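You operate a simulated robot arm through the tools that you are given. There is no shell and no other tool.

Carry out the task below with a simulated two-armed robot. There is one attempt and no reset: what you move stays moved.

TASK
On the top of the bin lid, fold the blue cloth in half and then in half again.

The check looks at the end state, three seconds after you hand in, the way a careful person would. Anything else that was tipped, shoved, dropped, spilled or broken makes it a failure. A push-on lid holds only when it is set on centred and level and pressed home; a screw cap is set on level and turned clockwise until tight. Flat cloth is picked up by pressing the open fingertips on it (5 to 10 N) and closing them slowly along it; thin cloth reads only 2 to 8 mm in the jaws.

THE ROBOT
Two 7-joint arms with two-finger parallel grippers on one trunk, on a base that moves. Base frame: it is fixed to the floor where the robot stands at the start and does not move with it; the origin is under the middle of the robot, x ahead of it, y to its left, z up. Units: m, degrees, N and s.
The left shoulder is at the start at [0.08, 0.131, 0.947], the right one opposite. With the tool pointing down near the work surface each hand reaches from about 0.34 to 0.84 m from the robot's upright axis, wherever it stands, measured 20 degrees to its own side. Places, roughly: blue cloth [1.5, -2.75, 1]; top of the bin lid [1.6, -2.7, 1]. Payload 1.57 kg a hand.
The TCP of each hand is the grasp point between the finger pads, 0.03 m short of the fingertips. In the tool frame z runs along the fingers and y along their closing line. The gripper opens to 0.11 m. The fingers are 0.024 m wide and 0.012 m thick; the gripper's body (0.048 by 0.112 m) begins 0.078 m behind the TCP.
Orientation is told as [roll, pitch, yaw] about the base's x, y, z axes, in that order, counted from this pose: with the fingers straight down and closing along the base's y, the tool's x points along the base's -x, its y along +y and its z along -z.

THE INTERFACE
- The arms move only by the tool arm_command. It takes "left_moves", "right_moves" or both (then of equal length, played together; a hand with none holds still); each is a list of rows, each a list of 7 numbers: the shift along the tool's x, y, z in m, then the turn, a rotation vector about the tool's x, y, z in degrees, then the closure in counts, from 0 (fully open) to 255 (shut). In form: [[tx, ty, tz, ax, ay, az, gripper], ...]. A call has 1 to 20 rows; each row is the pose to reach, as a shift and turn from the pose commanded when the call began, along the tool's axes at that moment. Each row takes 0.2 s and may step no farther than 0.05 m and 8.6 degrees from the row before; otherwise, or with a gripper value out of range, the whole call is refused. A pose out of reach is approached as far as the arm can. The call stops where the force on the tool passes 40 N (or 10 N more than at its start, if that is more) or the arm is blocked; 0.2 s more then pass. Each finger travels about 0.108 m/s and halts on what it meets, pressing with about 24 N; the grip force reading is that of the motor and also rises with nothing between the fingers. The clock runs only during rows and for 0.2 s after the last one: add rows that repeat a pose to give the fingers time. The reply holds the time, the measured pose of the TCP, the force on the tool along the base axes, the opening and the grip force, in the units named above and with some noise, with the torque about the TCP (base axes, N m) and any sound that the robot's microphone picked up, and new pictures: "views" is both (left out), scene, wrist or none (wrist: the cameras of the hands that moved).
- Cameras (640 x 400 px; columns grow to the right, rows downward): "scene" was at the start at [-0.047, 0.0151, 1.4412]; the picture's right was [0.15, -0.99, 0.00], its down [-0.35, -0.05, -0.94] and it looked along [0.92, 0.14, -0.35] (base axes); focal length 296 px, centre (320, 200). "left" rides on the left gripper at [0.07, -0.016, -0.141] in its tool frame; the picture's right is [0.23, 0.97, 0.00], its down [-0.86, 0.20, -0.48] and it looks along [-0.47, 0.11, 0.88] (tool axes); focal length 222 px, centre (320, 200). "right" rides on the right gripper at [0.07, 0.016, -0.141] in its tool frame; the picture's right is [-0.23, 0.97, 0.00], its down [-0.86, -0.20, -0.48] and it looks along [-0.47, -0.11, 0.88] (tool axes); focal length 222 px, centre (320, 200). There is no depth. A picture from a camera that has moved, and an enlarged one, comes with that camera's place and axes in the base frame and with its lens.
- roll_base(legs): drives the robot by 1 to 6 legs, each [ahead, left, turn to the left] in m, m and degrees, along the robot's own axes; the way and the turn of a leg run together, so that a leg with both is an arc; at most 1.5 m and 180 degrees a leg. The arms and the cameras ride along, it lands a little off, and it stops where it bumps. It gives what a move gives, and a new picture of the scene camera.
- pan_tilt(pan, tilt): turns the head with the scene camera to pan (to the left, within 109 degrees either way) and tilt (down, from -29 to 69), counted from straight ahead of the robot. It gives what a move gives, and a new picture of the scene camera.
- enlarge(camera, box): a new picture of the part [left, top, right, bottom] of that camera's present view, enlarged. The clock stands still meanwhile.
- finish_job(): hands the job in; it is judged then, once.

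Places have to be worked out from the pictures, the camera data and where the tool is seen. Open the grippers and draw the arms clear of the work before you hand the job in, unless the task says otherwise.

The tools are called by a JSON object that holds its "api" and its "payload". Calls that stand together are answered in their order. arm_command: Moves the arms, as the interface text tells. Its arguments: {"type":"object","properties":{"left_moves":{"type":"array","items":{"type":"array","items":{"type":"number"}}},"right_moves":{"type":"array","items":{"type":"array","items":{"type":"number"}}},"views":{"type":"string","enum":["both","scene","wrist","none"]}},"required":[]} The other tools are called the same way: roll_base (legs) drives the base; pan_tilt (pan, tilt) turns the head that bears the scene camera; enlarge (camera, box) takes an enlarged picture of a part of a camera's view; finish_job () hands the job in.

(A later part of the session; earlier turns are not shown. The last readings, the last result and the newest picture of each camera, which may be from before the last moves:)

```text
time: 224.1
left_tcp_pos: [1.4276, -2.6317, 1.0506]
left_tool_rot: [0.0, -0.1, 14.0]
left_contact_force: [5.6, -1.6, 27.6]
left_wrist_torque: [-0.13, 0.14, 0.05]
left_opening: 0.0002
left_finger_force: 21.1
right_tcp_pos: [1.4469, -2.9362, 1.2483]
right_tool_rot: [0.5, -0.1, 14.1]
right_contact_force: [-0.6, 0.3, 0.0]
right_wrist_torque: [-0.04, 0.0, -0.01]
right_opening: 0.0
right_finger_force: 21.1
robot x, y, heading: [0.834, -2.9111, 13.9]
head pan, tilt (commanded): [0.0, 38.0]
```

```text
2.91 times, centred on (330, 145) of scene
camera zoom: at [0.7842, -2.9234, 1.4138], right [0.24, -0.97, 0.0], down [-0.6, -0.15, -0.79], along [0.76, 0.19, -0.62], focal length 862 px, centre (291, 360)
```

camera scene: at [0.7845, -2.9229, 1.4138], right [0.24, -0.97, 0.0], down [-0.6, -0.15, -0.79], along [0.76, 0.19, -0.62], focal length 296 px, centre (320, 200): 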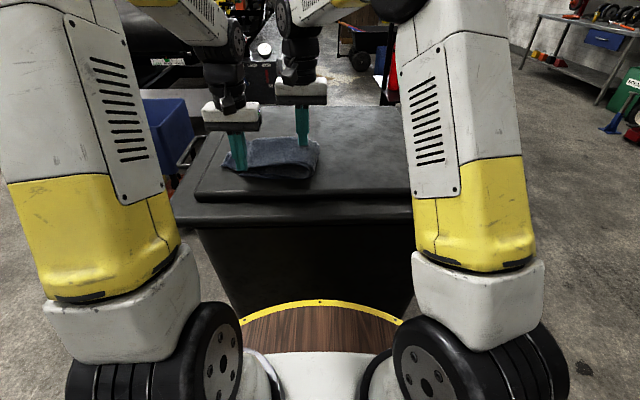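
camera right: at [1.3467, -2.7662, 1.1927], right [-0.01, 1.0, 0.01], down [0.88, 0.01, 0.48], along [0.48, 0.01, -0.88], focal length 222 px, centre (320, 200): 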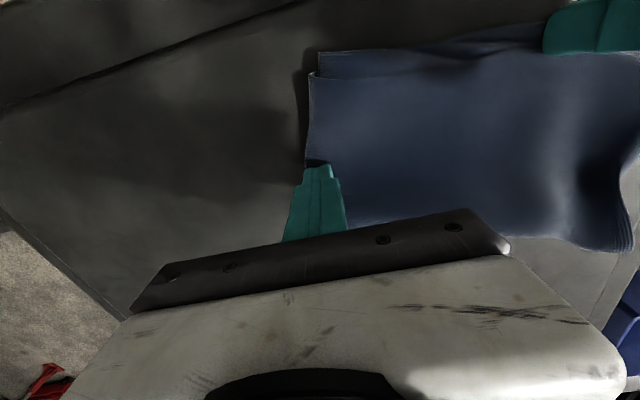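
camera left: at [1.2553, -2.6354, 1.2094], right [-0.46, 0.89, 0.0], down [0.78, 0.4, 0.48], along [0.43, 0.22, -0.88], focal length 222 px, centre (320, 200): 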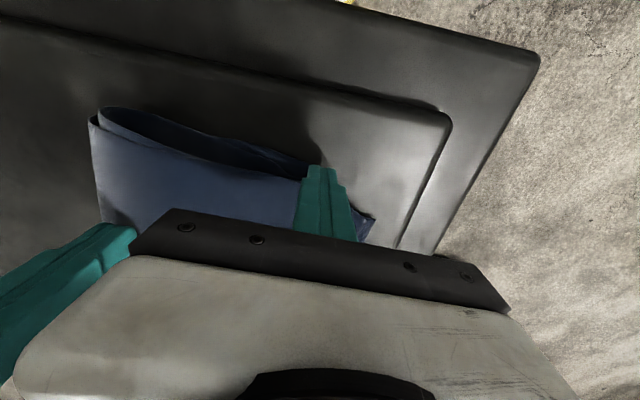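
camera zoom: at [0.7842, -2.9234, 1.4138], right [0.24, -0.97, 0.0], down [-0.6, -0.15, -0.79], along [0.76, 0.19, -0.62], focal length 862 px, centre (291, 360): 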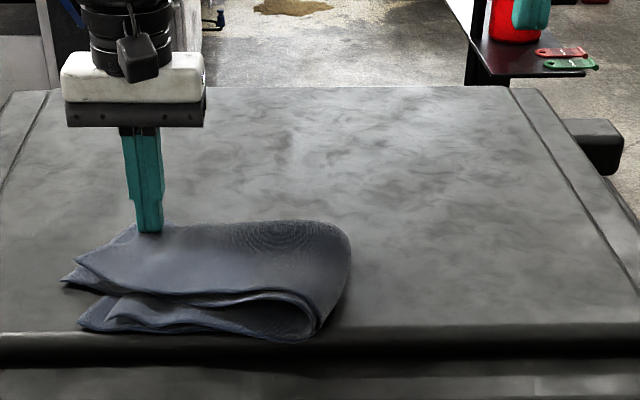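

The whole packet came along toward me instead. I'll hold the lower half this time: right tip on its exposed near strip (f≈0.50, l≈0.045), left tip on the top's near-left corner. I move both into place above those spots.

{"api": "arm_command", "payload": {"left_moves": [[0, 0, -0.01, 0, 0, 0, 255], [0, 0, -0.025, 0, 0, 0, 255], [0.015, 0.01, -0.025, 0, 0, 0, 255], [0.03, 0.02, -0.025, 0, 0, 0, 255], [0.045, 0.03, -0.025, 0, 0, 0, 255], [0.058, 0.037, -0.025, 0, 0, 0, 255], [0.058, 0.037, -0.018, 0, 0, 0, 255], [0.058, 0.037, -0.018, 0, 0, 0, 255]], "right_moves": [[0.011, 0.027, 0.0, 0, 0, 0, 255], [0.022, 0.054, 0.02, 0, 0, 0, 255], [0.033, 0.081, 0.045, 0, 0, 0, 255], [0.044, 0.108, 0.07, 0, 0, 0, 255], [0.055, 0.135, 0.095, 0, 0, 0, 255], [0.066, 0.162, 0.12, 0, 0, 0, 255], [0.077, 0.189, 0.145, 0, 0, 0, 255], [0.0885, 0.216, 0.17, 0, 0, 0, 255]], "views": "both"}}

{"api": "enlarge", "payload": {"camera": "scene", "box": [220, 90, 440, 200]}}

```text
time: 225.9
left_tcp_pos: [1.3639, -2.612, 1.0695]
left_tool_rot: [0.1, 0.0, 14.0]
left_contact_force: [0.3, -0.4, 1.0]
left_wrist_torque: [-0.02, -0.04, 0.01]
left_opening: 0.0
left_finger_force: 21.0
right_tcp_pos: [1.3093, -2.7474, 1.0803]
right_tool_rot: [0.4, -0.1, 14.0]
right_contact_force: [0.1, -0.7, -0.2]
right_wrist_torque: [0.0, -0.02, -0.01]
right_opening: 0.0004
right_finger_force: 21.6
robot x, y, heading: [0.8352, -2.9131, 13.8]
head pan, tilt (commanded): [0.0, 38.0]
camera scene: at [0.7847, -2.9232, 1.4138], right [0.24, -0.97, 0.0], down [-0.6, -0.15, -0.79], along [0.76, 0.19, -0.62], focal length 296 px, centre (320, 200)
camera right: at [1.2375, -2.7494, 1.2205], right [-0.02, 1.0, 0.01], down [0.88, 0.01, 0.48], along [0.48, 0.01, -0.88], focal length 222 px, centre (320, 200)
camera left: at [1.2998, -2.6442, 1.211], right [-0.46, 0.89, 0.0], down [0.78, 0.4, 0.48], along [0.42, 0.22, -0.88], focal length 222 px, centre (320, 200)
```

scene: 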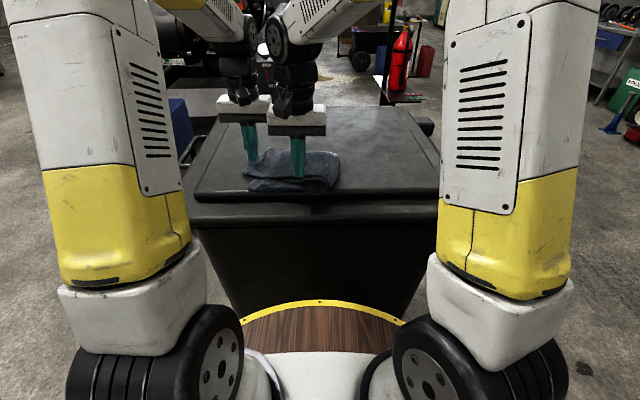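
right: 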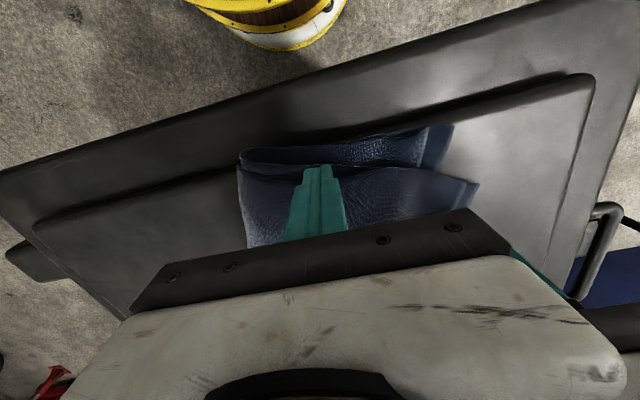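
left: 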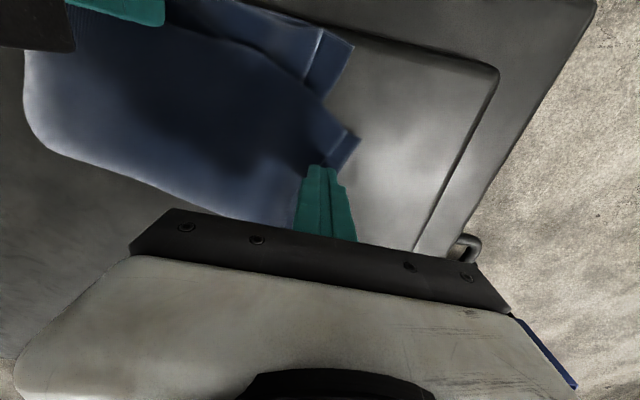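

```text
2.91 times, centred on (330, 145) of scene
camera zoom: at [0.7847, -2.9232, 1.4138], right [0.24, -0.97, 0.0], down [-0.6, -0.15, -0.79], along [0.76, 0.19, -0.62], focal length 862 px, centre (291, 360)
```

zoom: 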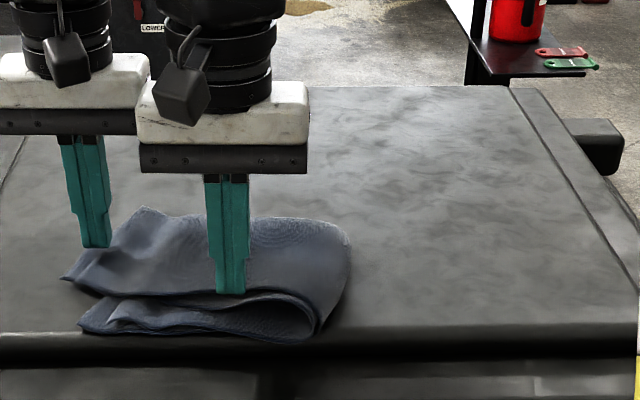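

The right tip needs to be 1.4 cm nearer to land on the lower strip only. I shift it and press it down firmly as the anchor while the left descends to light contact.

{"api": "arm_command", "payload": {"left_moves": [[0, 0, 0.004, 0, 0, 0, 255], [0, 0, 0.008, 0, 0, 0, 255], [0, 0, 0.012, 0, 0, 0, 255], [0, 0, 0.014, 0, 0, 0, 255], [0, 0, 0.015, 0, 0, 0, 255], [0, 0, 0.016, 0, 0, 0, 255], [0, 0, 0.0165, 0, 0, 0, 255]], "right_moves": [[0.007, 0, 0.005, 0, 0, 0, 255], [0.014, 0, 0.012, 0, 0, 0, 255], [0.014, 0, 0.02, 0, 0, 0, 255], [0.014, 0, 0.026, 0, 0, 0, 255], [0.014, 0, 0.028, 0, 0, 0, 255], [0.014, 0, 0.0295, 0, 0, 0, 255], [0.014, 0, 0.0305, 0, 0, 0, 255]], "views": "none"}}

```text
time: 227.5
left_tcp_pos: [1.3625, -2.6095, 1.053]
left_tool_rot: [0.2, 0.0, 14.0]
left_contact_force: [0.4, 0.2, -0.3]
left_wrist_torque: [-0.03, 0.02, 0.01]
left_opening: 0.0
left_finger_force: 21.2
right_tcp_pos: [1.2939, -2.7506, 1.0521]
right_tool_rot: [0.5, -0.2, 14.1]
right_contact_force: [-2.4, -0.9, 15.7]
right_wrist_torque: [-0.03, -0.06, -0.02]
right_opening: 0.0
right_finger_force: 21.3
robot x, y, heading: [0.8325, -2.9139, 14.1]
head pan, tilt (commanded): [0.0, 38.0]
```

{"api": "arm_command", "payload": {"left_moves": [[0, 0, 0.0007, 0, 0, 0, 255], [0, 0, 0.0014, 0, 0, 0, 255], [0, 0, 0.0018, 0, 0, 0, 255], [0, 0, 0.0018, 0, 0, 0, 255]], "right_moves": [[0, 0, 0.0004, 0, 0, 0, 255], [0, 0, 0.0008, 0, 0, 0, 255], [0, 0, 0.001, 0, 0, 0, 255], [0, 0, 0.001, 0, 0, 0, 255]], "views": "none"}}

```text
time: 228.3
left_tcp_pos: [1.3633, -2.6096, 1.0518]
left_tool_rot: [0.1, -0.2, 14.0]
left_contact_force: [0.4, 0.0, 3.2]
left_wrist_torque: [-0.05, -0.04, 0.0]
left_opening: 0.0002
left_finger_force: 21.2
right_tcp_pos: [1.2956, -2.7489, 1.0518]
right_tool_rot: [0.6, -0.4, 14.0]
right_contact_force: [-0.7, -0.3, 8.7]
right_wrist_torque: [-0.03, -0.06, 0.02]
right_opening: 0.0
right_finger_force: 21.0
robot x, y, heading: [0.8364, -2.9108, 14.1]
head pan, tilt (commanded): [0.0, 38.0]
stopped in row 4 (right hand): the force on the tool passed its limit at 41 N (the readings are from after the stop); the commanded pose is now the measured one
```

Right anchors at ~9 N and rising, left at 3 N. I add a trace on both and drag the top's corner 2.5 cm toward me.

{"api": "arm_command", "payload": {"left_moves": [[0, 0, 0.0003, 0, 0, 0, 255], [0, 0, 0.0005, 0, 0, 0, 255], [0.004, -0.0005, 0.0005, 0, 0, 0, 255], [0.008, -0.001, 0.0005, 0, 0, 0, 255], [0.012, -0.0015, 0.0005, 0, 0, 0, 255], [0.016, -0.002, 0.0005, 0, 0, 0, 255], [0.02, -0.0025, 0.0005, 0, 0, 0, 255], [0.024, -0.003, 0.0005, 0, 0, 0, 255]], "right_moves": [[0, 0, 0.0003, 0, 0, 0, 255], [0, 0, 0.0005, 0, 0, 0, 255], [0, 0, 0.0005, 0, 0, 0, 255], [0, 0, 0.0005, 0, 0, 0, 255], [0, 0, 0.0005, 0, 0, 0, 255], [0, 0, 0.0005, 0, 0, 0, 255], [0, 0, 0.0005, 0, 0, 0, 255], [0, 0, 0.0005, 0, 0, 0, 255]], "views": "none"}}

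{"api": "enlarge", "payload": {"camera": "left", "box": [80, 0, 400, 200]}}

{"api": "enlarge", "payload": {"camera": "right", "box": [200, 60, 520, 260]}}

```text
time: 230.2
left_tcp_pos: [1.3403, -2.6171, 1.0514]
left_tool_rot: [0.0, -0.1, 14.0]
left_contact_force: [3.0, 2.4, 15.0]
left_wrist_torque: [-0.05, -0.05, 0.06]
left_opening: 0.0
left_finger_force: 21.1
right_tcp_pos: [1.2958, -2.7489, 1.0518]
right_tool_rot: [0.6, -0.4, 14.0]
right_contact_force: [1.7, 0.4, 38.2]
right_wrist_torque: [-0.06, -0.41, -0.05]
right_opening: 0.0
right_finger_force: 21.0
robot x, y, heading: [0.8387, -2.9067, 14.1]
head pan, tilt (commanded): [0.0, 38.0]
```

```text
2.00 times, centred on (240, 100) of left
camera zoom: at [1.2766, -2.6517, 1.1927], right [-0.46, 0.89, 0.0], down [0.78, 0.4, 0.48], along [0.43, 0.22, -0.88], focal length 444 px, centre (480, 400)
```

zoom: 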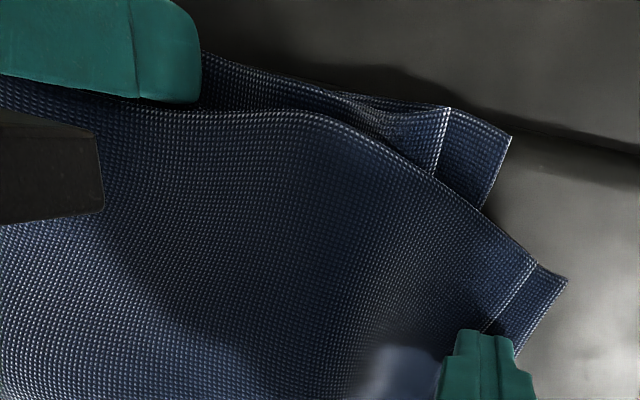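

```text
2.00 times, centred on (360, 160) of right
camera zoom: at [1.2237, -2.7526, 1.1918], right [-0.01, 1.0, 0.01], down [0.88, 0.01, 0.48], along [0.48, 0.02, -0.88], focal length 444 px, centre (240, 280)
```

zoom: 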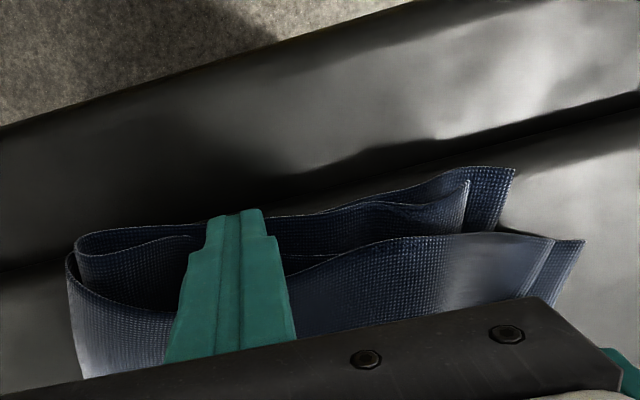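

The top's corner still needs about 4 cm nearer and 3–4 cm right; the anchor holds at 38 N. I keep dragging in that direction.

{"api": "arm_command", "payload": {"left_moves": [[0.0035, -0.0035, -0.0001, 0, 0, 0, 255], [0.007, -0.007, -0.0001, 0, 0, 0, 255], [0.0105, -0.0105, -0.0001, 0, 0, 0, 255], [0.014, -0.014, -0.0001, 0, 0, 0, 255], [0.0175, -0.0175, -0.0001, 0, 0, 0, 255], [0.021, -0.021, -0.0001, 0, 0, 0, 255], [0.0245, -0.0245, -0.0001, 0, 0, 0, 255], [0.028, -0.028, -0.0001, 0, 0, 0, 255]], "views": "none"}}

{"api": "enlarge", "payload": {"camera": "left", "box": [80, 0, 400, 200]}}

{"api": "enlarge", "payload": {"camera": "right", "box": [200, 60, 520, 260]}}

```text
time: 231.9
left_tcp_pos: [1.3214, -2.6523, 1.0496]
left_tool_rot: [0.2, -0.2, 14.0]
left_contact_force: [3.0, 5.7, 24.1]
left_wrist_torque: [-0.06, 0.09, 0.06]
left_opening: 0.0
left_finger_force: 21.4
right_tcp_pos: [1.2959, -2.7478, 1.0509]
right_tool_rot: [0.7, -0.4, 14.0]
right_contact_force: [2.4, -1.6, 40.7]
right_wrist_torque: [0.02, -0.64, 0.03]
right_opening: 0.0
right_finger_force: 20.7
robot x, y, heading: [0.8323, -2.9079, 14.2]
head pan, tilt (commanded): [0.0, 38.0]
```

```text
2.00 times, centred on (240, 100) of left
camera zoom: at [1.2564, -2.6854, 1.1923], right [-0.46, 0.89, 0.0], down [0.78, 0.4, 0.48], along [0.43, 0.22, -0.88], focal length 444 px, centre (480, 400)
```

zoom: 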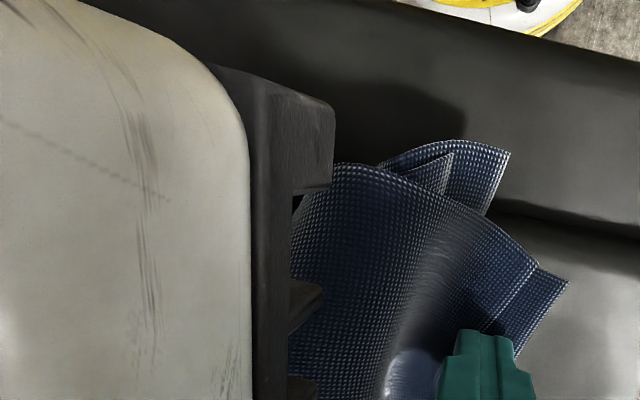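

```text
2.00 times, centred on (360, 160) of right
camera zoom: at [1.2236, -2.7525, 1.1918], right [-0.01, 1.0, 0.01], down [0.88, 0.01, 0.48], along [0.48, 0.02, -0.88], focal length 444 px, centre (240, 280)
```

zoom: 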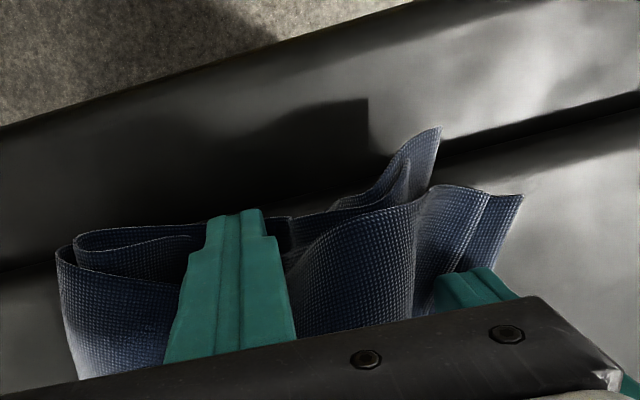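

The left part buckled upward between the hands, because pushing it right compresses it against the anchor. I lift the left off so it springs back, and check.

{"api": "arm_command", "payload": {"left_moves": [[-0.004, 0.004, -0.0005, 0, 0, 0, 255], [-0.01, 0.01, -0.001, 0, 0, 0, 255], [-0.015, 0.015, -0.003, 0, 0, 0, 255], [-0.015, 0.02, -0.015, 0, 0, 0, 255], [-0.015, 0.04, -0.04, 0, 0, 0, 255], [-0.015, 0.07, -0.07, 0, 0, 0, 255], [-0.015, 0.1, -0.1, 0, 0, 0, 255], [-0.015, 0.13, -0.12, 0, 0, 0, 255]], "right_moves": [[0, 0, 0, 0, 0, 0, 255], [0, 0, 0, 0, 0, 0, 255], [0, 0, 0, 0, 0, 0, 255], [0, 0, -0.002, 0, 0, 0, 255], [0, 0, -0.01, 0, 0, 0, 255], [0, 0, -0.03, 0, 0, 0, 255], [0, 0, -0.06, 0, 0, 0, 255], [0, 0, -0.1, 0, 0, 0, 255]], "views": "none"}}

{"api": "enlarge", "payload": {"camera": "right", "box": [160, 60, 560, 260]}}

{"api": "enlarge", "payload": {"camera": "scene", "box": [220, 100, 440, 220]}}

```text
time: 233.8
left_tcp_pos: [1.3037, -2.5215, 1.1719]
left_tool_rot: [0.1, 0.0, 14.1]
left_contact_force: [0.2, 0.1, 0.4]
left_wrist_torque: [0.03, 0.05, 0.03]
left_opening: 0.0001
left_finger_force: 21.0
right_tcp_pos: [1.2967, -2.7518, 1.1506]
right_tool_rot: [0.5, -0.2, 14.0]
right_contact_force: [-0.5, 0.5, 0.5]
right_wrist_torque: [0.01, 0.02, 0.02]
right_opening: 0.0
right_finger_force: 21.5
robot x, y, heading: [0.8363, -2.9122, 13.8]
head pan, tilt (commanded): [0.0, 38.0]
```

```text
1.60 times, centred on (360, 160) of right
camera zoom: at [1.2251, -2.7535, 1.2914], right [-0.02, 1.0, 0.01], down [0.88, 0.01, 0.48], along [0.48, 0.02, -0.88], focal length 355 px, centre (256, 264)
```

zoom: 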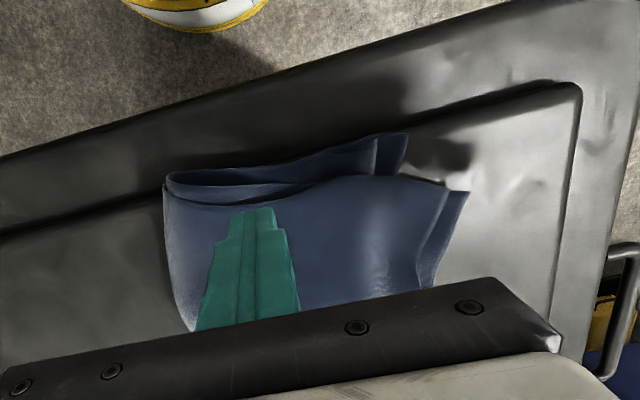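

```text
2.91 times, centred on (330, 160) of scene
camera zoom: at [0.7849, -2.923, 1.4139], right [0.24, -0.97, 0.0], down [-0.6, -0.15, -0.79], along [0.76, 0.19, -0.62], focal length 862 px, centre (291, 316)
```

zoom: 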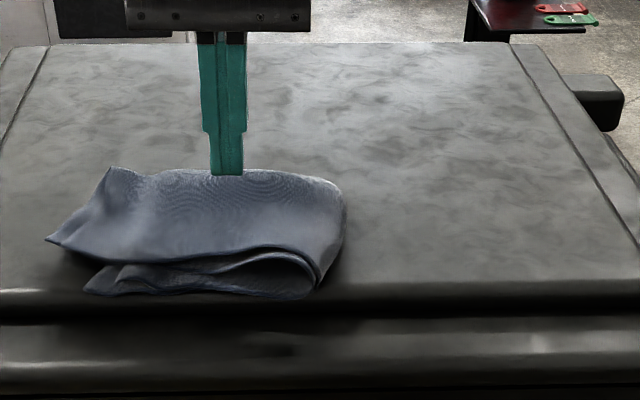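

It sprang back fine. The packet now lies right at the panel's front edge, with the top half overhanging left by about 4 cm. First I shift the whole packet away from the edge by pressing its middle firmly with the right tip and dragging it forward.

{"api": "arm_command", "payload": {"right_moves": [[-0.035, 0.008, 0, 0, 0, 0, 255], [-0.07, 0.016, 0.02, 0, 0, 0, 255], [-0.07, 0.016, 0.05, 0, 0, 0, 255], [-0.07, 0.016, 0.08, 0, 0, 0, 255], [-0.07, 0.016, 0.093, 0, 0, 0, 255], [-0.07, 0.016, 0.097, 0, 0, 0, 255], [-0.07, 0.016, 0.099, 0, 0, 0, 255], [-0.07, 0.016, 0.0995, 0, 0, 0, 255], [-0.07, 0.016, 0.0995, 0, 0, 0, 255]], "views": "none"}}

```text
time: 235.8
left_tcp_pos: [1.3038, -2.5217, 1.1716]
left_tool_rot: [0.1, 0.0, 14.1]
left_contact_force: [0.1, -0.3, -1.2]
left_wrist_torque: [0.01, 0.01, -0.03]
left_opening: 0.0
left_finger_force: 21.0
right_tcp_pos: [1.3593, -2.7176, 1.0508]
right_tool_rot: [0.5, -0.3, 14.0]
right_contact_force: [1.5, 1.0, 5.3]
right_wrist_torque: [0.0, -0.01, -0.01]
right_opening: 0.0
right_finger_force: 21.6
robot x, y, heading: [0.8359, -2.9077, 14.1]
head pan, tilt (commanded): [0.0, 38.0]
```

{"api": "arm_command", "payload": {"right_moves": [[0, 0, 0.0006, 0, 0, 0, 255], [0, 0, 0.001, 0, 0, 0, 255], [0, 0, 0.001, 0, 0, 0, 255], [-0.005, 0, 0.001, 0, 0, 0, 255], [-0.01, 0, 0.001, 0, 0, 0, 255], [-0.015, 0, 0.001, 0, 0, 0, 255], [-0.02, 0, 0.001, 0, 0, 0, 255], [-0.025, 0, 0.001, 0, 0, 0, 255], [-0.03, 0, 0.001, 0, 0, 0, 255], [-0.035, 0, 0.001, 0, 0, 0, 255], [-0.04, 0, 0.001, 0, 0, 0, 255], [-0.045, 0, 0.001, 0, 0, 0, 255], [-0.05, 0, 0.001, 0, 0, 0, 255]], "views": "none"}}

{"api": "enlarge", "payload": {"camera": "scene", "box": [220, 100, 440, 220]}}

```text
time: 238.6
left_tcp_pos: [1.3022, -2.5217, 1.1716]
left_tool_rot: [0.2, -0.2, 14.0]
left_contact_force: [-0.2, 0.0, -0.5]
left_wrist_torque: [0.03, 0.05, 0.01]
left_opening: 0.0
left_finger_force: 21.8
right_tcp_pos: [1.4086, -2.7053, 1.0516]
right_tool_rot: [0.6, -0.4, 14.0]
right_contact_force: [-5.9, -1.9, 26.4]
right_wrist_torque: [0.0, 0.27, 0.0]
right_opening: 0.0001
right_finger_force: 21.1
robot x, y, heading: [0.8352, -2.9123, 14.2]
head pan, tilt (commanded): [0.0, 38.0]
```

```text
2.91 times, centred on (330, 160) of scene
camera zoom: at [0.7836, -2.9232, 1.4138], right [0.24, -0.97, 0.0], down [-0.6, -0.15, -0.79], along [0.77, 0.19, -0.62], focal length 862 px, centre (291, 316)
```

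zoom: 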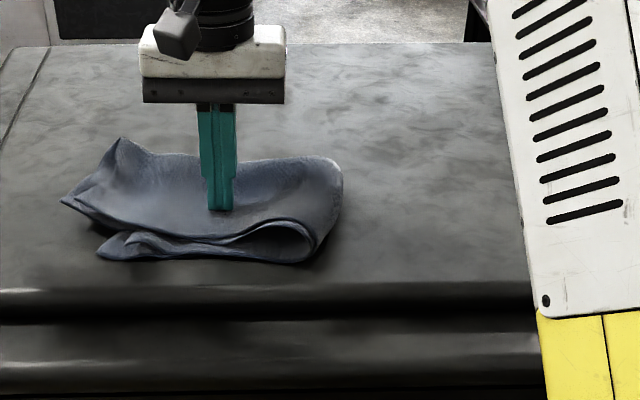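

The packet moved about 4 cm clear of the edge as one piece. I lift the right hand for a fresh top view to measure the overhang.

{"api": "arm_command", "payload": {"right_moves": [[0, 0, -0.003, 0, 0, 0, 255], [0, 0, -0.02, 0, 0, 0, 255], [0.01, -0.02, -0.06, 0, 0, 0, 255], [0.02, -0.04, -0.1, 0, 0, 0, 255], [0.03, -0.06, -0.14, 0, 0, 0, 255], [0.04, -0.08, -0.18, 0, 0, 0, 255]], "views": "none"}}

{"api": "enlarge", "payload": {"camera": "right", "box": [240, 20, 560, 220]}}

```text
time: 239.9
left_tcp_pos: [1.3028, -2.5212, 1.1721]
left_tool_rot: [0.1, -0.1, 14.1]
left_contact_force: [0.3, 0.0, 0.3]
left_wrist_torque: [-0.01, 0.02, 0.01]
left_opening: 0.0
left_finger_force: 21.3
right_tcp_pos: [1.3854, -2.7949, 1.2285]
right_tool_rot: [0.5, -0.2, 14.0]
right_contact_force: [0.0, 0.2, 0.4]
right_wrist_torque: [0.01, -0.01, -0.01]
right_opening: 0.0001
right_finger_force: 21.0
robot x, y, heading: [0.8383, -2.9085, 14.1]
head pan, tilt (commanded): [0.0, 38.0]
```

```text
2.00 times, centred on (400, 120) of right
camera zoom: at [1.3138, -2.7969, 1.3703], right [-0.02, 1.0, 0.01], down [0.88, 0.01, 0.48], along [0.48, 0.02, -0.88], focal length 444 px, centre (160, 360)
```

zoom: 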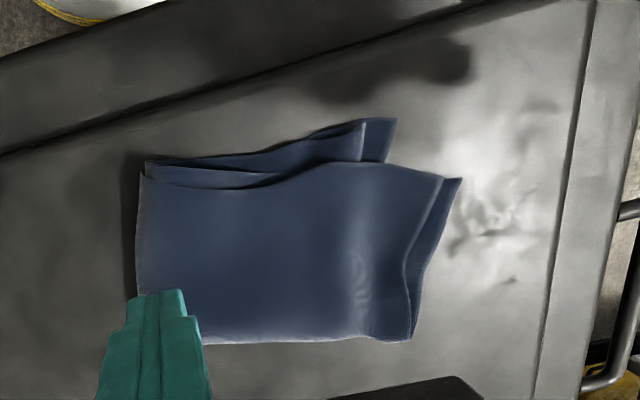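

In the robot frame the top half is a neat rectangle turned 14°, and its near-left corner is 5 cm forward and 5 cm left of the lower half's. Unpressed, the top slides almost freely, so I'll use the open left-hand fingers as a wall standing on the lid to push the top's left edge right until it meets the lower edge. First I position them beside that edge.

{"api": "arm_command", "payload": {"left_moves": [[-0.011, -0.005, 0, 0, 0, -8.4, 230], [-0.022, -0.01, 0, 0, 0, -16.8, 200], [-0.033, -0.015, 0, 0, 0, -25.2, 170], [-0.044, -0.02, 0, 0, 0, -33.6, 140], [-0.055, -0.025, 0.02, 0, 0, -42, 110], [-0.066, -0.03, 0.04, 0, 0, -50.4, 80], [-0.077, -0.035, 0.06, 0, 0, -58.8, 50], [-0.09, -0.041, 0.08, 0, 0, -67.2, 23], [-0.103, -0.047, 0.095, 0, 0, -75.6, 23], [-0.103, -0.047, 0.1, 0, 0, -76, 23]], "views": "wrist"}}

{"api": "enlarge", "payload": {"camera": "right", "box": [240, 20, 560, 220]}}

```text
time: 242.2
left_tcp_pos: [1.4151, -2.543, 1.0716]
left_tool_rot: [0.1, -0.1, 90.2]
left_contact_force: [-0.7, -0.8, 0.0]
left_wrist_torque: [0.0, -0.01, -0.01]
left_opening: 0.1
left_finger_force: 0.1
right_tcp_pos: [1.385, -2.793, 1.2295]
right_tool_rot: [0.5, -0.3, 14.0]
right_contact_force: [0.2, -0.1, -0.3]
right_wrist_torque: [0.05, -0.02, -0.01]
right_opening: 0.0
right_finger_force: 21.0
robot x, y, heading: [0.8338, -2.912, 14.0]
head pan, tilt (commanded): [0.0, 38.0]
camera left: at [1.4323, -2.6132, 1.2118], right [-0.97, -0.23, 0.0], down [-0.2, 0.85, 0.48], along [-0.11, 0.47, -0.88], focal length 222 px, centre (320, 200)
```

left: 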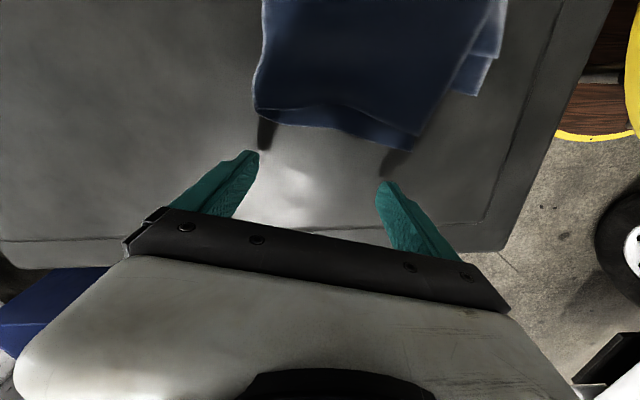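

```text
2.00 times, centred on (400, 120) of right
camera zoom: at [1.3136, -2.7969, 1.3701], right [-0.02, 1.0, 0.01], down [0.88, 0.01, 0.48], along [0.48, 0.02, -0.88], focal length 444 px, centre (160, 360)
```

zoom: 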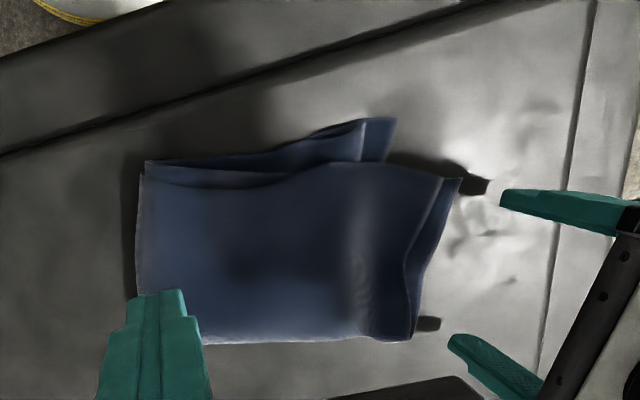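

The two fingers flank the top's left edge exactly. I lower them to just touching the lid.

{"api": "arm_command", "payload": {"left_moves": [[0, 0, 0.01, 0, 0, 0, 23], [0, 0, 0.017, 0, 0, 0, 23], [0, 0, 0.0195, 0, 0, 0, 23], [0, 0, 0.0205, 0, 0, 0, 23], [0, 0, 0.021, 0, 0, 0, 23]], "views": "none"}}

```text
time: 243.3
left_tcp_pos: [1.415, -2.5432, 1.0504]
left_tool_rot: [0.0, -0.1, 90.0]
left_contact_force: [0.1, -1.0, 0.6]
left_wrist_torque: [0.0, 0.0, -0.01]
left_opening: 0.1002
left_finger_force: 0.0
right_tcp_pos: [1.3856, -2.7939, 1.2294]
right_tool_rot: [0.5, -0.3, 14.1]
right_contact_force: [-1.3, -0.1, 0.3]
right_wrist_torque: [-0.01, -0.01, 0.01]
right_opening: 0.0
right_finger_force: 21.5
robot x, y, heading: [0.836, -2.908, 14.1]
head pan, tilt (commanded): [0.0, 38.0]
```

{"api": "arm_command", "payload": {"left_moves": [[0, 0, 0.0005, 0, 0, 0, 23], [0, 0, 0.001, 0, 0, 0, 23], [0, 0, 0.001, 0, 0, 0, 23]], "views": "none"}}

```text
time: 244.2
left_tcp_pos: [1.4152, -2.5424, 1.0501]
left_tool_rot: [-0.2, -0.3, 90.0]
left_contact_force: [0.6, 0.2, 7.6]
left_wrist_torque: [0.08, 0.4, 0.07]
left_opening: 0.1004
left_finger_force: 0.5
right_tcp_pos: [1.3828, -2.7939, 1.2287]
right_tool_rot: [0.5, -0.2, 14.0]
right_contact_force: [-0.3, 0.0, -0.2]
right_wrist_torque: [-0.01, 0.02, -0.02]
right_opening: 0.0002
right_finger_force: 21.1
robot x, y, heading: [0.8356, -2.9109, 13.8]
head pan, tilt (commanded): [0.0, 38.0]
```

Near finger touches the lid at 8 N. I level the pair by -0.3°, ease slightly, and push the edge inward by sliding along the lid, first 4 cm.

{"api": "arm_command", "payload": {"left_moves": [[0, 0, -0.0003, -0.3, 0, 0, 23], [0.004, 0, -0.0003, -0.3, 0, 0, 23], [0.008, 0, -0.0003, -0.3, 0, 0, 23], [0.012, 0, -0.0003, -0.3, 0, 0, 23], [0.016, 0, -0.0003, -0.3, 0, 0, 23], [0.02, 0, -0.0003, -0.3, 0, 0, 23], [0.024, 0, -0.0003, -0.3, 0, 0, 23], [0.028, 0, -0.0003, -0.3, 0, 0, 23], [0.032, 0, -0.0003, -0.3, 0, 0, 23], [0.036, 0, -0.0003, -0.3, 0, 0, 23], [0.04, 0, -0.0003, -0.3, 0, 0, 23]], "views": "none"}}

{"api": "enlarge", "payload": {"camera": "right", "box": [240, 20, 560, 220]}}

{"api": "enlarge", "payload": {"camera": "left", "box": [180, 20, 500, 220]}}

```text
time: 246.6
left_tcp_pos: [1.4149, -2.5842, 1.0478]
left_tool_rot: [0.1, -0.1, 90.0]
left_contact_force: [-0.3, 5.7, 7.1]
left_wrist_torque: [0.29, -0.4, 0.38]
left_opening: 0.0993
left_finger_force: 0.1
right_tcp_pos: [1.3849, -2.7946, 1.2292]
right_tool_rot: [0.5, -0.4, 14.0]
right_contact_force: [-0.3, -0.3, -0.2]
right_wrist_torque: [0.04, 0.01, 0.05]
right_opening: 0.0
right_finger_force: 21.1
robot x, y, heading: [0.835, -2.9086, 14.3]
head pan, tilt (commanded): [0.0, 38.0]
```

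```text
2.00 times, centred on (400, 120) of right
camera zoom: at [1.3133, -2.7968, 1.3702], right [-0.01, 1.0, 0.01], down [0.88, 0.01, 0.48], along [0.48, 0.02, -0.88], focal length 444 px, centre (160, 360)
```

zoom: 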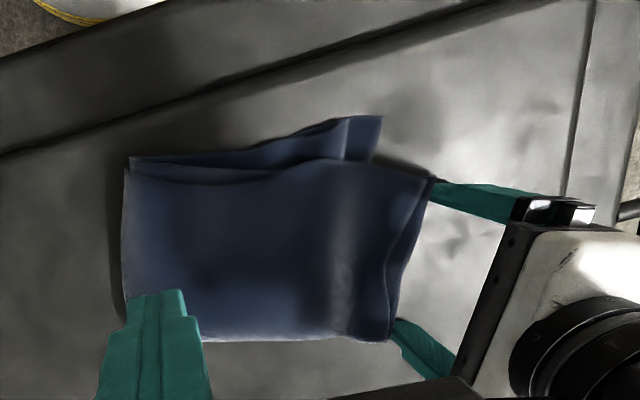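

```text
2.00 times, centred on (340, 120) of left
camera zoom: at [1.4316, -2.6539, 1.1902], right [-0.97, -0.23, 0.0], down [-0.2, 0.85, 0.48], along [-0.11, 0.47, -0.88], focal length 444 px, centre (280, 360)
```

zoom: 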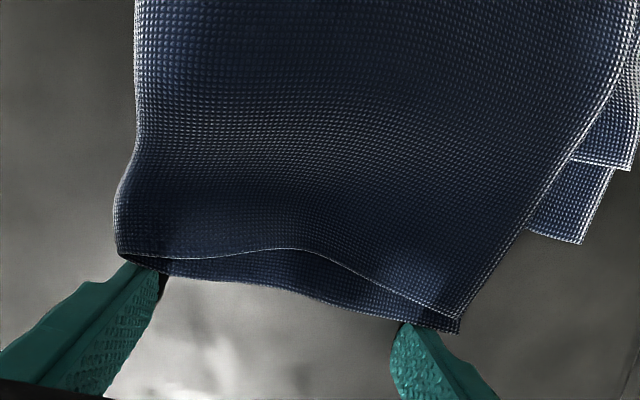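

The edge is moving but the lower half follows halfway through the springy crease. I pin the lower half's near strip with the right tip, then continue the push.

{"api": "arm_command", "payload": {"right_moves": [[0.006, 0.022, 0.0, 0, 0, 0, 255], [0.012, 0.044, 0.02, 0, 0, 0, 255], [0.018, 0.066, 0.05, 0, 0, 0, 255], [0.024, 0.088, 0.08, 0, 0, 0, 255], [0.031, 0.112, 0.11, 0, 0, 0, 255], [0.031, 0.112, 0.145, 0, 0, 0, 255], [0.031, 0.112, 0.165, 0, 0, 0, 255], [0.031, 0.112, 0.173, 0, 0, 0, 255], [0.031, 0.112, 0.176, 0, 0, 0, 255], [0.031, 0.112, 0.178, 0, 0, 0, 255]], "views": "none"}}

{"api": "enlarge", "payload": {"camera": "right", "box": [200, 60, 520, 260]}}

```text
time: 248.8
left_tcp_pos: [1.415, -2.5835, 1.0492]
left_tool_rot: [0.2, -0.1, 90.0]
left_contact_force: [0.2, 0.9, 11.8]
left_wrist_torque: [0.15, -0.55, -0.05]
left_opening: 0.1001
left_finger_force: 0.1
right_tcp_pos: [1.3318, -2.6906, 1.0522]
right_tool_rot: [0.5, -0.4, 14.0]
right_contact_force: [-1.5, -1.1, 8.0]
right_wrist_torque: [-0.09, -0.07, -0.02]
right_opening: 0.0
right_finger_force: 20.9
robot x, y, heading: [0.8375, -2.9124, 13.9]
head pan, tilt (commanded): [0.0, 38.0]
```

```text
2.00 times, centred on (360, 160) of right
camera zoom: at [1.2593, -2.6937, 1.1933], right [-0.01, 1.0, 0.01], down [0.88, 0.01, 0.48], along [0.48, 0.02, -0.88], focal length 444 px, centre (240, 280)
```

zoom: 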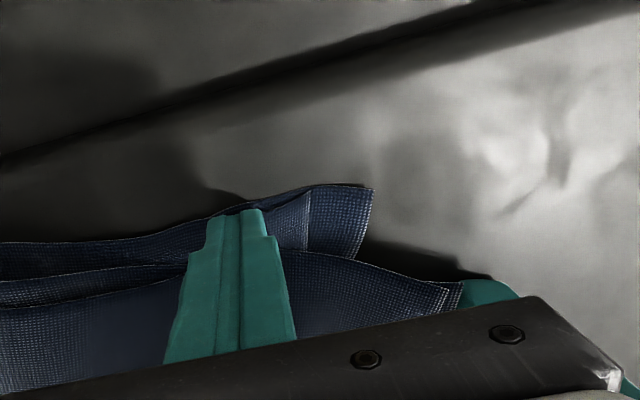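

The right tip pins the lower strip. I press it firmer and continue the left wall push by 4 cm.

{"api": "arm_command", "payload": {"right_moves": [[0, 0, 0.0004, 0, 0, 0, 255], [0, 0, 0.0008, 0, 0, 0, 255], [0, 0, 0.0008, 0, 0, 0, 255], [0, 0, 0.0008, 0, 0, 0, 255], [0, 0, 0.0008, 0, 0, 0, 255], [0, 0, 0.0008, 0, 0, 0, 255], [0, 0, 0.0008, 0, 0, 0, 255], [0, 0, 0.0008, 0, 0, 0, 255], [0, 0, 0.0008, 0, 0, 0, 255], [0, 0, 0.0008, 0, 0, 0, 255], [0, 0, 0.0008, 0, 0, 0, 255]], "left_moves": [[0, 0, 0, 0, 0, 0, 23], [0, 0, 0, 0.1, 0, 0, 23], [0.004, 0, 0, 0.1, 0, 0, 23], [0.008, 0, 0, 0.1, 0, 0, 23], [0.012, 0, 0, 0.1, 0, 0, 23], [0.016, 0, 0, 0.1, 0, 0, 23], [0.02, 0, 0, 0.1, 0, 0, 23], [0.024, 0, 0, 0.1, 0, 0, 23], [0.028, 0, 0, 0.1, 0, 0, 23], [0.032, 0, 0, 0.1, 0, 0, 23], [0.036, 0, 0, 0.1, 0, 0, 23]], "views": "none"}}

{"api": "enlarge", "payload": {"camera": "right", "box": [200, 60, 520, 260]}}

{"api": "enlarge", "payload": {"camera": "left", "box": [180, 20, 500, 220]}}

{"api": "enlarge", "payload": {"camera": "scene", "box": [220, 100, 440, 220]}}

```text
time: 251.2
left_tcp_pos: [1.4133, -2.6076, 1.0502]
left_tool_rot: [0.0, -0.4, 91.2]
left_contact_force: [-0.1, 0.1, 0.0]
left_wrist_torque: [0.01, -0.04, -0.03]
left_opening: 0.1001
left_finger_force: 0.0
right_tcp_pos: [1.333, -2.6937, 1.0513]
right_tool_rot: [0.4, -0.3, 13.8]
right_contact_force: [0.6, 6.1, 35.1]
right_wrist_torque: [0.13, -0.49, 0.07]
right_opening: 0.0
right_finger_force: 21.3
robot x, y, heading: [0.8373, -2.911, 13.7]
head pan, tilt (commanded): [0.0, 38.0]
```

```text
2.00 times, centred on (360, 160) of right
camera zoom: at [1.2599, -2.6955, 1.1926], right [-0.01, 1.0, 0.01], down [0.88, 0.01, 0.48], along [0.48, 0.01, -0.88], focal length 444 px, centre (240, 280)
```

zoom: 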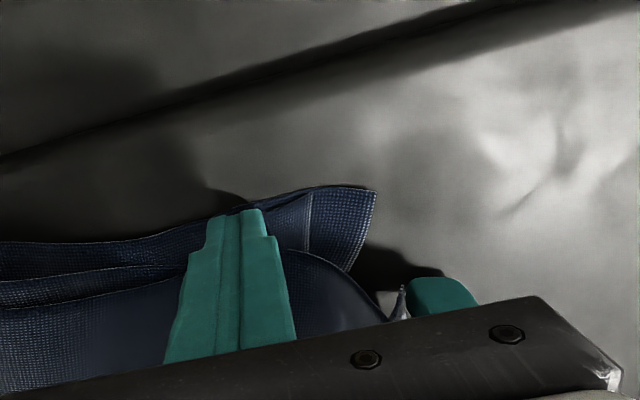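

```text
2.00 times, centred on (340, 120) of left
camera zoom: at [1.4311, -2.678, 1.1917], right [-0.97, -0.25, 0.0], down [-0.22, 0.85, 0.48], along [-0.12, 0.47, -0.87], focal length 444 px, centre (280, 360)
```

zoom: 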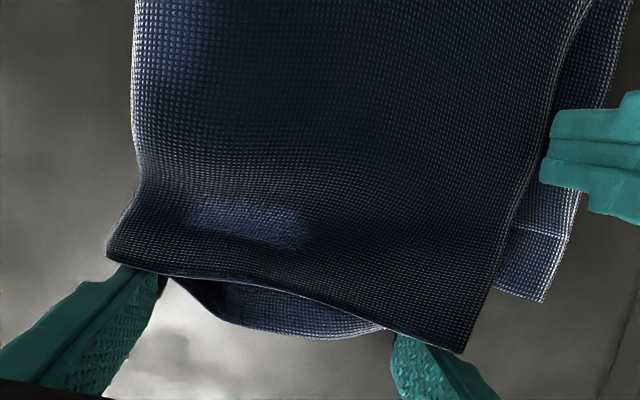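

```text
2.91 times, centred on (330, 160) of scene
camera zoom: at [0.7839, -2.9229, 1.4138], right [0.24, -0.97, 0.0], down [-0.6, -0.15, -0.79], along [0.76, 0.19, -0.62], focal length 862 px, centre (291, 316)
```

zoom: 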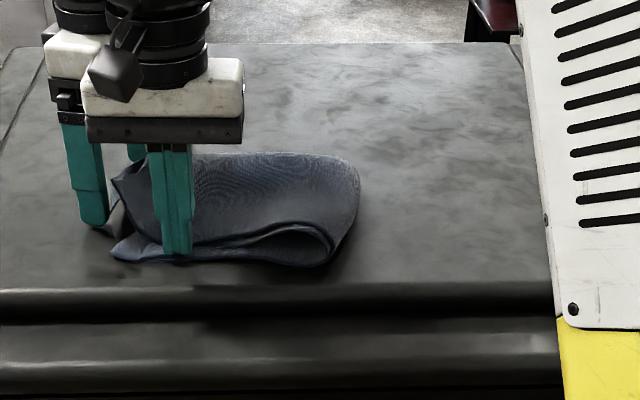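

The left edge is now within about 2 cm of the lower one. The two hands are getting close to each other, so I back the left hand off to the left and up, then lift the right.

{"api": "arm_command", "payload": {"left_moves": [[-0.012, 0, 0, 0, 0, 0, 23], [-0.03, 0, -0.005, 0, 0, 0, 23], [-0.05, 0, -0.03, 0, 0, 0, 23], [-0.07, 0, -0.07, 0, 0, 0, 23], [-0.09, 0, -0.11, 0, 0, 0, 23]], "right_moves": [[0, 0, 0, 0, 0, 0, 255], [0, 0, 0, 0, 0, 0, 255], [0, 0, -0.003, 0, 0, 0, 255], [0, 0, -0.01, 0, 0, 0, 255], [0, -0.01, -0.03, 0, 0, 0, 255]], "views": "none"}}

{"api": "arm_command", "payload": {"right_moves": [[-0.01, -0.03, -0.03, 0, 0, 0, 255], [-0.02, -0.06, -0.06, 0, 0, 0, 255], [-0.03, -0.09, -0.09, 0, 0, 0, 255], [-0.04, -0.11, -0.12, 0, 0, 0, 255], [-0.04, -0.12, -0.15, 0, 0, 0, 255]], "views": "none"}}

{"api": "enlarge", "payload": {"camera": "right", "box": [240, 20, 560, 220]}}

{"api": "enlarge", "payload": {"camera": "scene", "box": [220, 100, 440, 220]}}

```text
time: 252.3
left_tcp_pos: [1.4168, -2.5288, 1.1584]
left_tool_rot: [0.3, -0.1, 90.0]
left_contact_force: [-1.2, 0.2, -0.1]
left_wrist_torque: [-0.01, 0.02, 0.0]
left_opening: 0.0999
left_finger_force: 0.1
right_tcp_pos: [1.3334, -2.7002, 1.08]
right_tool_rot: [0.4, -0.2, 14.1]
right_contact_force: [-0.6, 0.0, -0.2]
right_wrist_torque: [-0.02, 0.03, 0.02]
right_opening: 0.0
right_finger_force: 21.9
robot x, y, heading: [0.8346, -2.9093, 14.0]
head pan, tilt (commanded): [0.0, 38.0]
```

```text
time: 253.6
left_tcp_pos: [1.4159, -2.5292, 1.1592]
left_tool_rot: [0.2, -0.1, 89.9]
left_contact_force: [-0.3, -0.1, -1.1]
left_wrist_torque: [-0.02, 0.0, -0.01]
left_opening: 0.1004
left_finger_force: 0.1
right_tcp_pos: [1.4003, -2.8089, 1.2311]
right_tool_rot: [0.5, -0.2, 13.9]
right_contact_force: [0.0, -0.9, -0.5]
right_wrist_torque: [-0.01, 0.04, 0.0]
right_opening: 0.0
right_finger_force: 21.4
robot x, y, heading: [0.8358, -2.9103, 13.8]
head pan, tilt (commanded): [0.0, 38.0]
```

```text
2.00 times, centred on (400, 120) of right
camera zoom: at [1.33, -2.8117, 1.3723], right [-0.01, 1.0, 0.01], down [0.88, 0.01, 0.48], along [0.48, 0.02, -0.88], focal length 444 px, centre (160, 360)
```

zoom: 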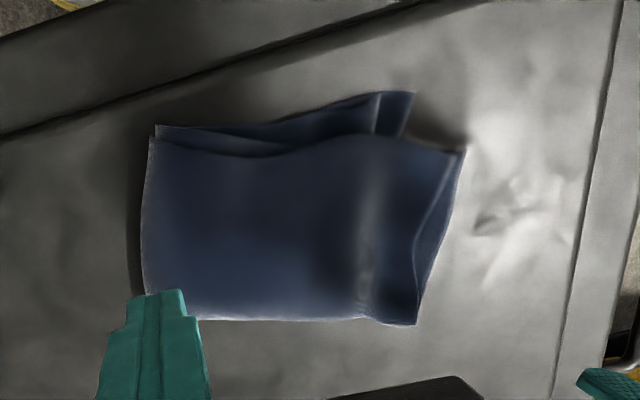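

```text
2.91 times, centred on (330, 160) of scene
camera zoom: at [0.7847, -2.9228, 1.4139], right [0.24, -0.97, 0.0], down [-0.6, -0.15, -0.79], along [0.76, 0.19, -0.62], focal length 862 px, centre (291, 316)
```

zoom: 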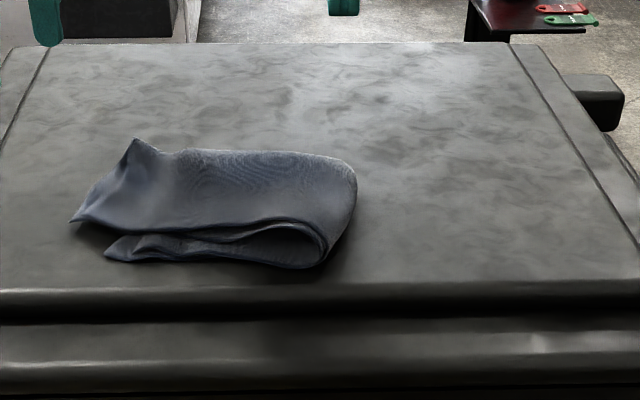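

Pushing springs back; pulling held better. So I'll turn the top square by pulling: right tip pins the lower near strip near the crease end, and the left tip (turned back to normal) presses the top's near-left area to pull it toward me.

{"api": "arm_command", "payload": {"left_moves": [[0.0, 0.0, 0, 0, 0, 8.4, 60], [0.0, 0.0, 0, 0, 0, 16.8, 120], [0.01, 0.005, 0, 0, 0, 25.2, 180], [0.02, 0.01, 0.0, 0, 0, 33.6, 255], [0.035, 0.016, 0.0, 0, 0, 42, 255], [0.05, 0.022, 0.02, 0, 0, 50.4, 255], [0.065, 0.03, 0.04, 0, 0, 58.8, 255], [0.0771, 0.0381, 0.065, 0, 0, 67.2, 255], [0.0771, 0.0381, 0.085, 0, 0, 75.6, 255]], "right_moves": [[0.006, 0.01, 0.0, 0, 0, 0, 255], [0.012, 0.02, 0.02, 0, 0, 0, 255], [0.018, 0.03, 0.045, 0, 0, 0, 255], [0.024, 0.04, 0.07, 0, 0, 0, 255], [0.03, 0.05, 0.095, 0, 0, 0, 255], [0.036, 0.06, 0.12, 0, 0, 0, 255], [0.041, 0.07, 0.145, 0, 0, 0, 255], [0.0455, 0.08, 0.16, 0, 0, 0, 255], [0.0455, 0.085, 0.168, 0, 0, 0, 255]], "views": "none"}}

{"api": "enlarge", "payload": {"camera": "right", "box": [200, 60, 520, 260]}}

{"api": "enlarge", "payload": {"camera": "left", "box": [80, 0, 400, 200]}}

```text
time: 255.6
left_tcp_pos: [1.3759, -2.6061, 1.0722]
left_tool_rot: [0.2, 0.2, 14.3]
left_contact_force: [1.0, -0.5, 0.2]
left_wrist_torque: [0.03, -0.01, 0.02]
left_opening: 0.0
left_finger_force: 20.8
right_tcp_pos: [1.3381, -2.7355, 1.0638]
right_tool_rot: [0.5, -0.3, 14.0]
right_contact_force: [-0.1, 0.1, 0.1]
right_wrist_torque: [-0.03, 0.01, 0.04]
right_opening: 0.0
right_finger_force: 21.5
robot x, y, heading: [0.8341, -2.9101, 13.7]
head pan, tilt (commanded): [0.0, 38.0]
```

```text
2.00 times, centred on (360, 160) of right
camera zoom: at [1.2654, -2.7383, 1.2041], right [-0.02, 1.0, 0.01], down [0.88, 0.01, 0.48], along [0.48, 0.02, -0.88], focal length 444 px, centre (240, 280)
```

zoom: 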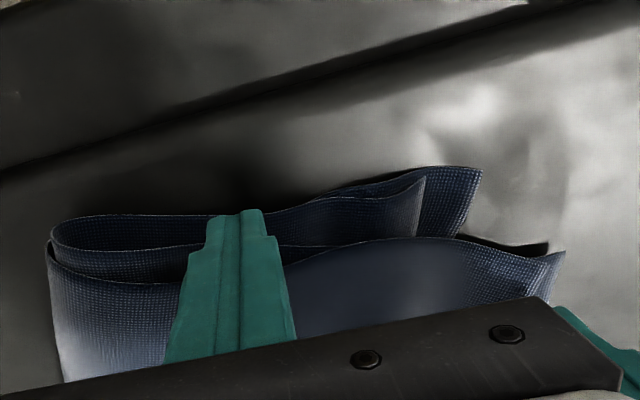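

```text
2.00 times, centred on (240, 100) of left
camera zoom: at [1.3128, -2.6393, 1.2131], right [-0.46, 0.89, 0.0], down [0.78, 0.4, 0.48], along [0.42, 0.22, -0.88], focal length 444 px, centre (480, 400)
```

zoom: 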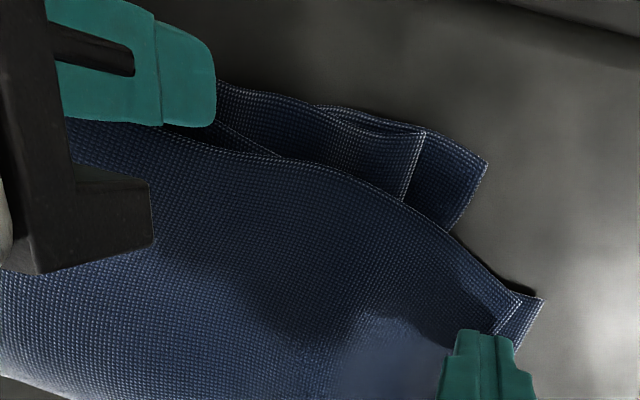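

Both tips are placed well. I press the right one down as anchor and the left one to light contact.

{"api": "arm_command", "payload": {"left_moves": [[0, 0, 0.006, 0, 0, 0, 255], [0, 0, 0.012, 0, 0, 0, 255], [0, 0, 0.016, 0, 0, 0, 255], [0, 0, 0.018, 0, 0, 0, 255], [0, 0, 0.019, 0, 0, 0, 255], [0, 0, 0.0195, 0, 0, 0, 255]], "right_moves": [[0.002, 0, 0.005, 0, 0, 0, 255], [0.002, 0, 0.01, 0, 0, 0, 255], [0.002, 0, 0.0125, 0, 0, 0, 255], [0.002, 0, 0.0135, 0, 0, 0, 255], [0.002, 0, 0.0142, 0, 0, 0, 255], [0.002, 0, 0.0145, 0, 0, 0, 255]], "views": "none"}}

```text
time: 257.1
left_tcp_pos: [1.3757, -2.6059, 1.0546]
left_tool_rot: [0.3, 0.1, 14.4]
left_contact_force: [-0.2, -0.4, 0.4]
left_wrist_torque: [-0.02, -0.03, 0.01]
left_opening: 0.0
left_finger_force: 21.0
right_tcp_pos: [1.3366, -2.735, 1.0518]
right_tool_rot: [0.7, -0.6, 14.0]
right_contact_force: [-0.3, -0.6, 7.4]
right_wrist_torque: [-0.03, -0.1, 0.0]
right_opening: 0.0
right_finger_force: 21.3
robot x, y, heading: [0.8369, -2.9082, 14.1]
head pan, tilt (commanded): [0.0, 38.0]
stopped in row 6 (right hand): the force on the tool passed its limit at 41 N (the readings are from after the stop); the commanded pose is now the measured one
```

{"api": "arm_command", "payload": {"left_moves": [[0, 0, 0.001, 0, 0, 0, 255], [0, 0, 0.002, 0, 0, 0, 255], [0, 0, 0.0028, 0, 0, 0, 255], [0, 0, 0.0028, 0, 0, 0, 255]], "right_moves": [[0, 0, 0.0001, 0, 0, 0, 255], [0, 0, 0.0002, 0, 0, 0, 255], [0, 0, 0.0003, 0, 0, 0, 255], [0, 0, 0.0003, 0, 0, 0, 255]], "views": "none"}}

```text
time: 258.1
left_tcp_pos: [1.3765, -2.6068, 1.0529]
left_tool_rot: [0.3, 0.2, 14.4]
left_contact_force: [0.2, -0.3, 1.5]
left_wrist_torque: [0.03, 0.01, 0.01]
left_opening: 0.0
left_finger_force: 20.9
right_tcp_pos: [1.3361, -2.7348, 1.0513]
right_tool_rot: [0.6, -0.6, 14.0]
right_contact_force: [-1.2, -2.0, 15.5]
right_wrist_torque: [-0.09, -0.12, 0.04]
right_opening: 0.0
right_finger_force: 21.1
robot x, y, heading: [0.8383, -2.9115, 13.9]
head pan, tilt (commanded): [0.0, 38.0]
```

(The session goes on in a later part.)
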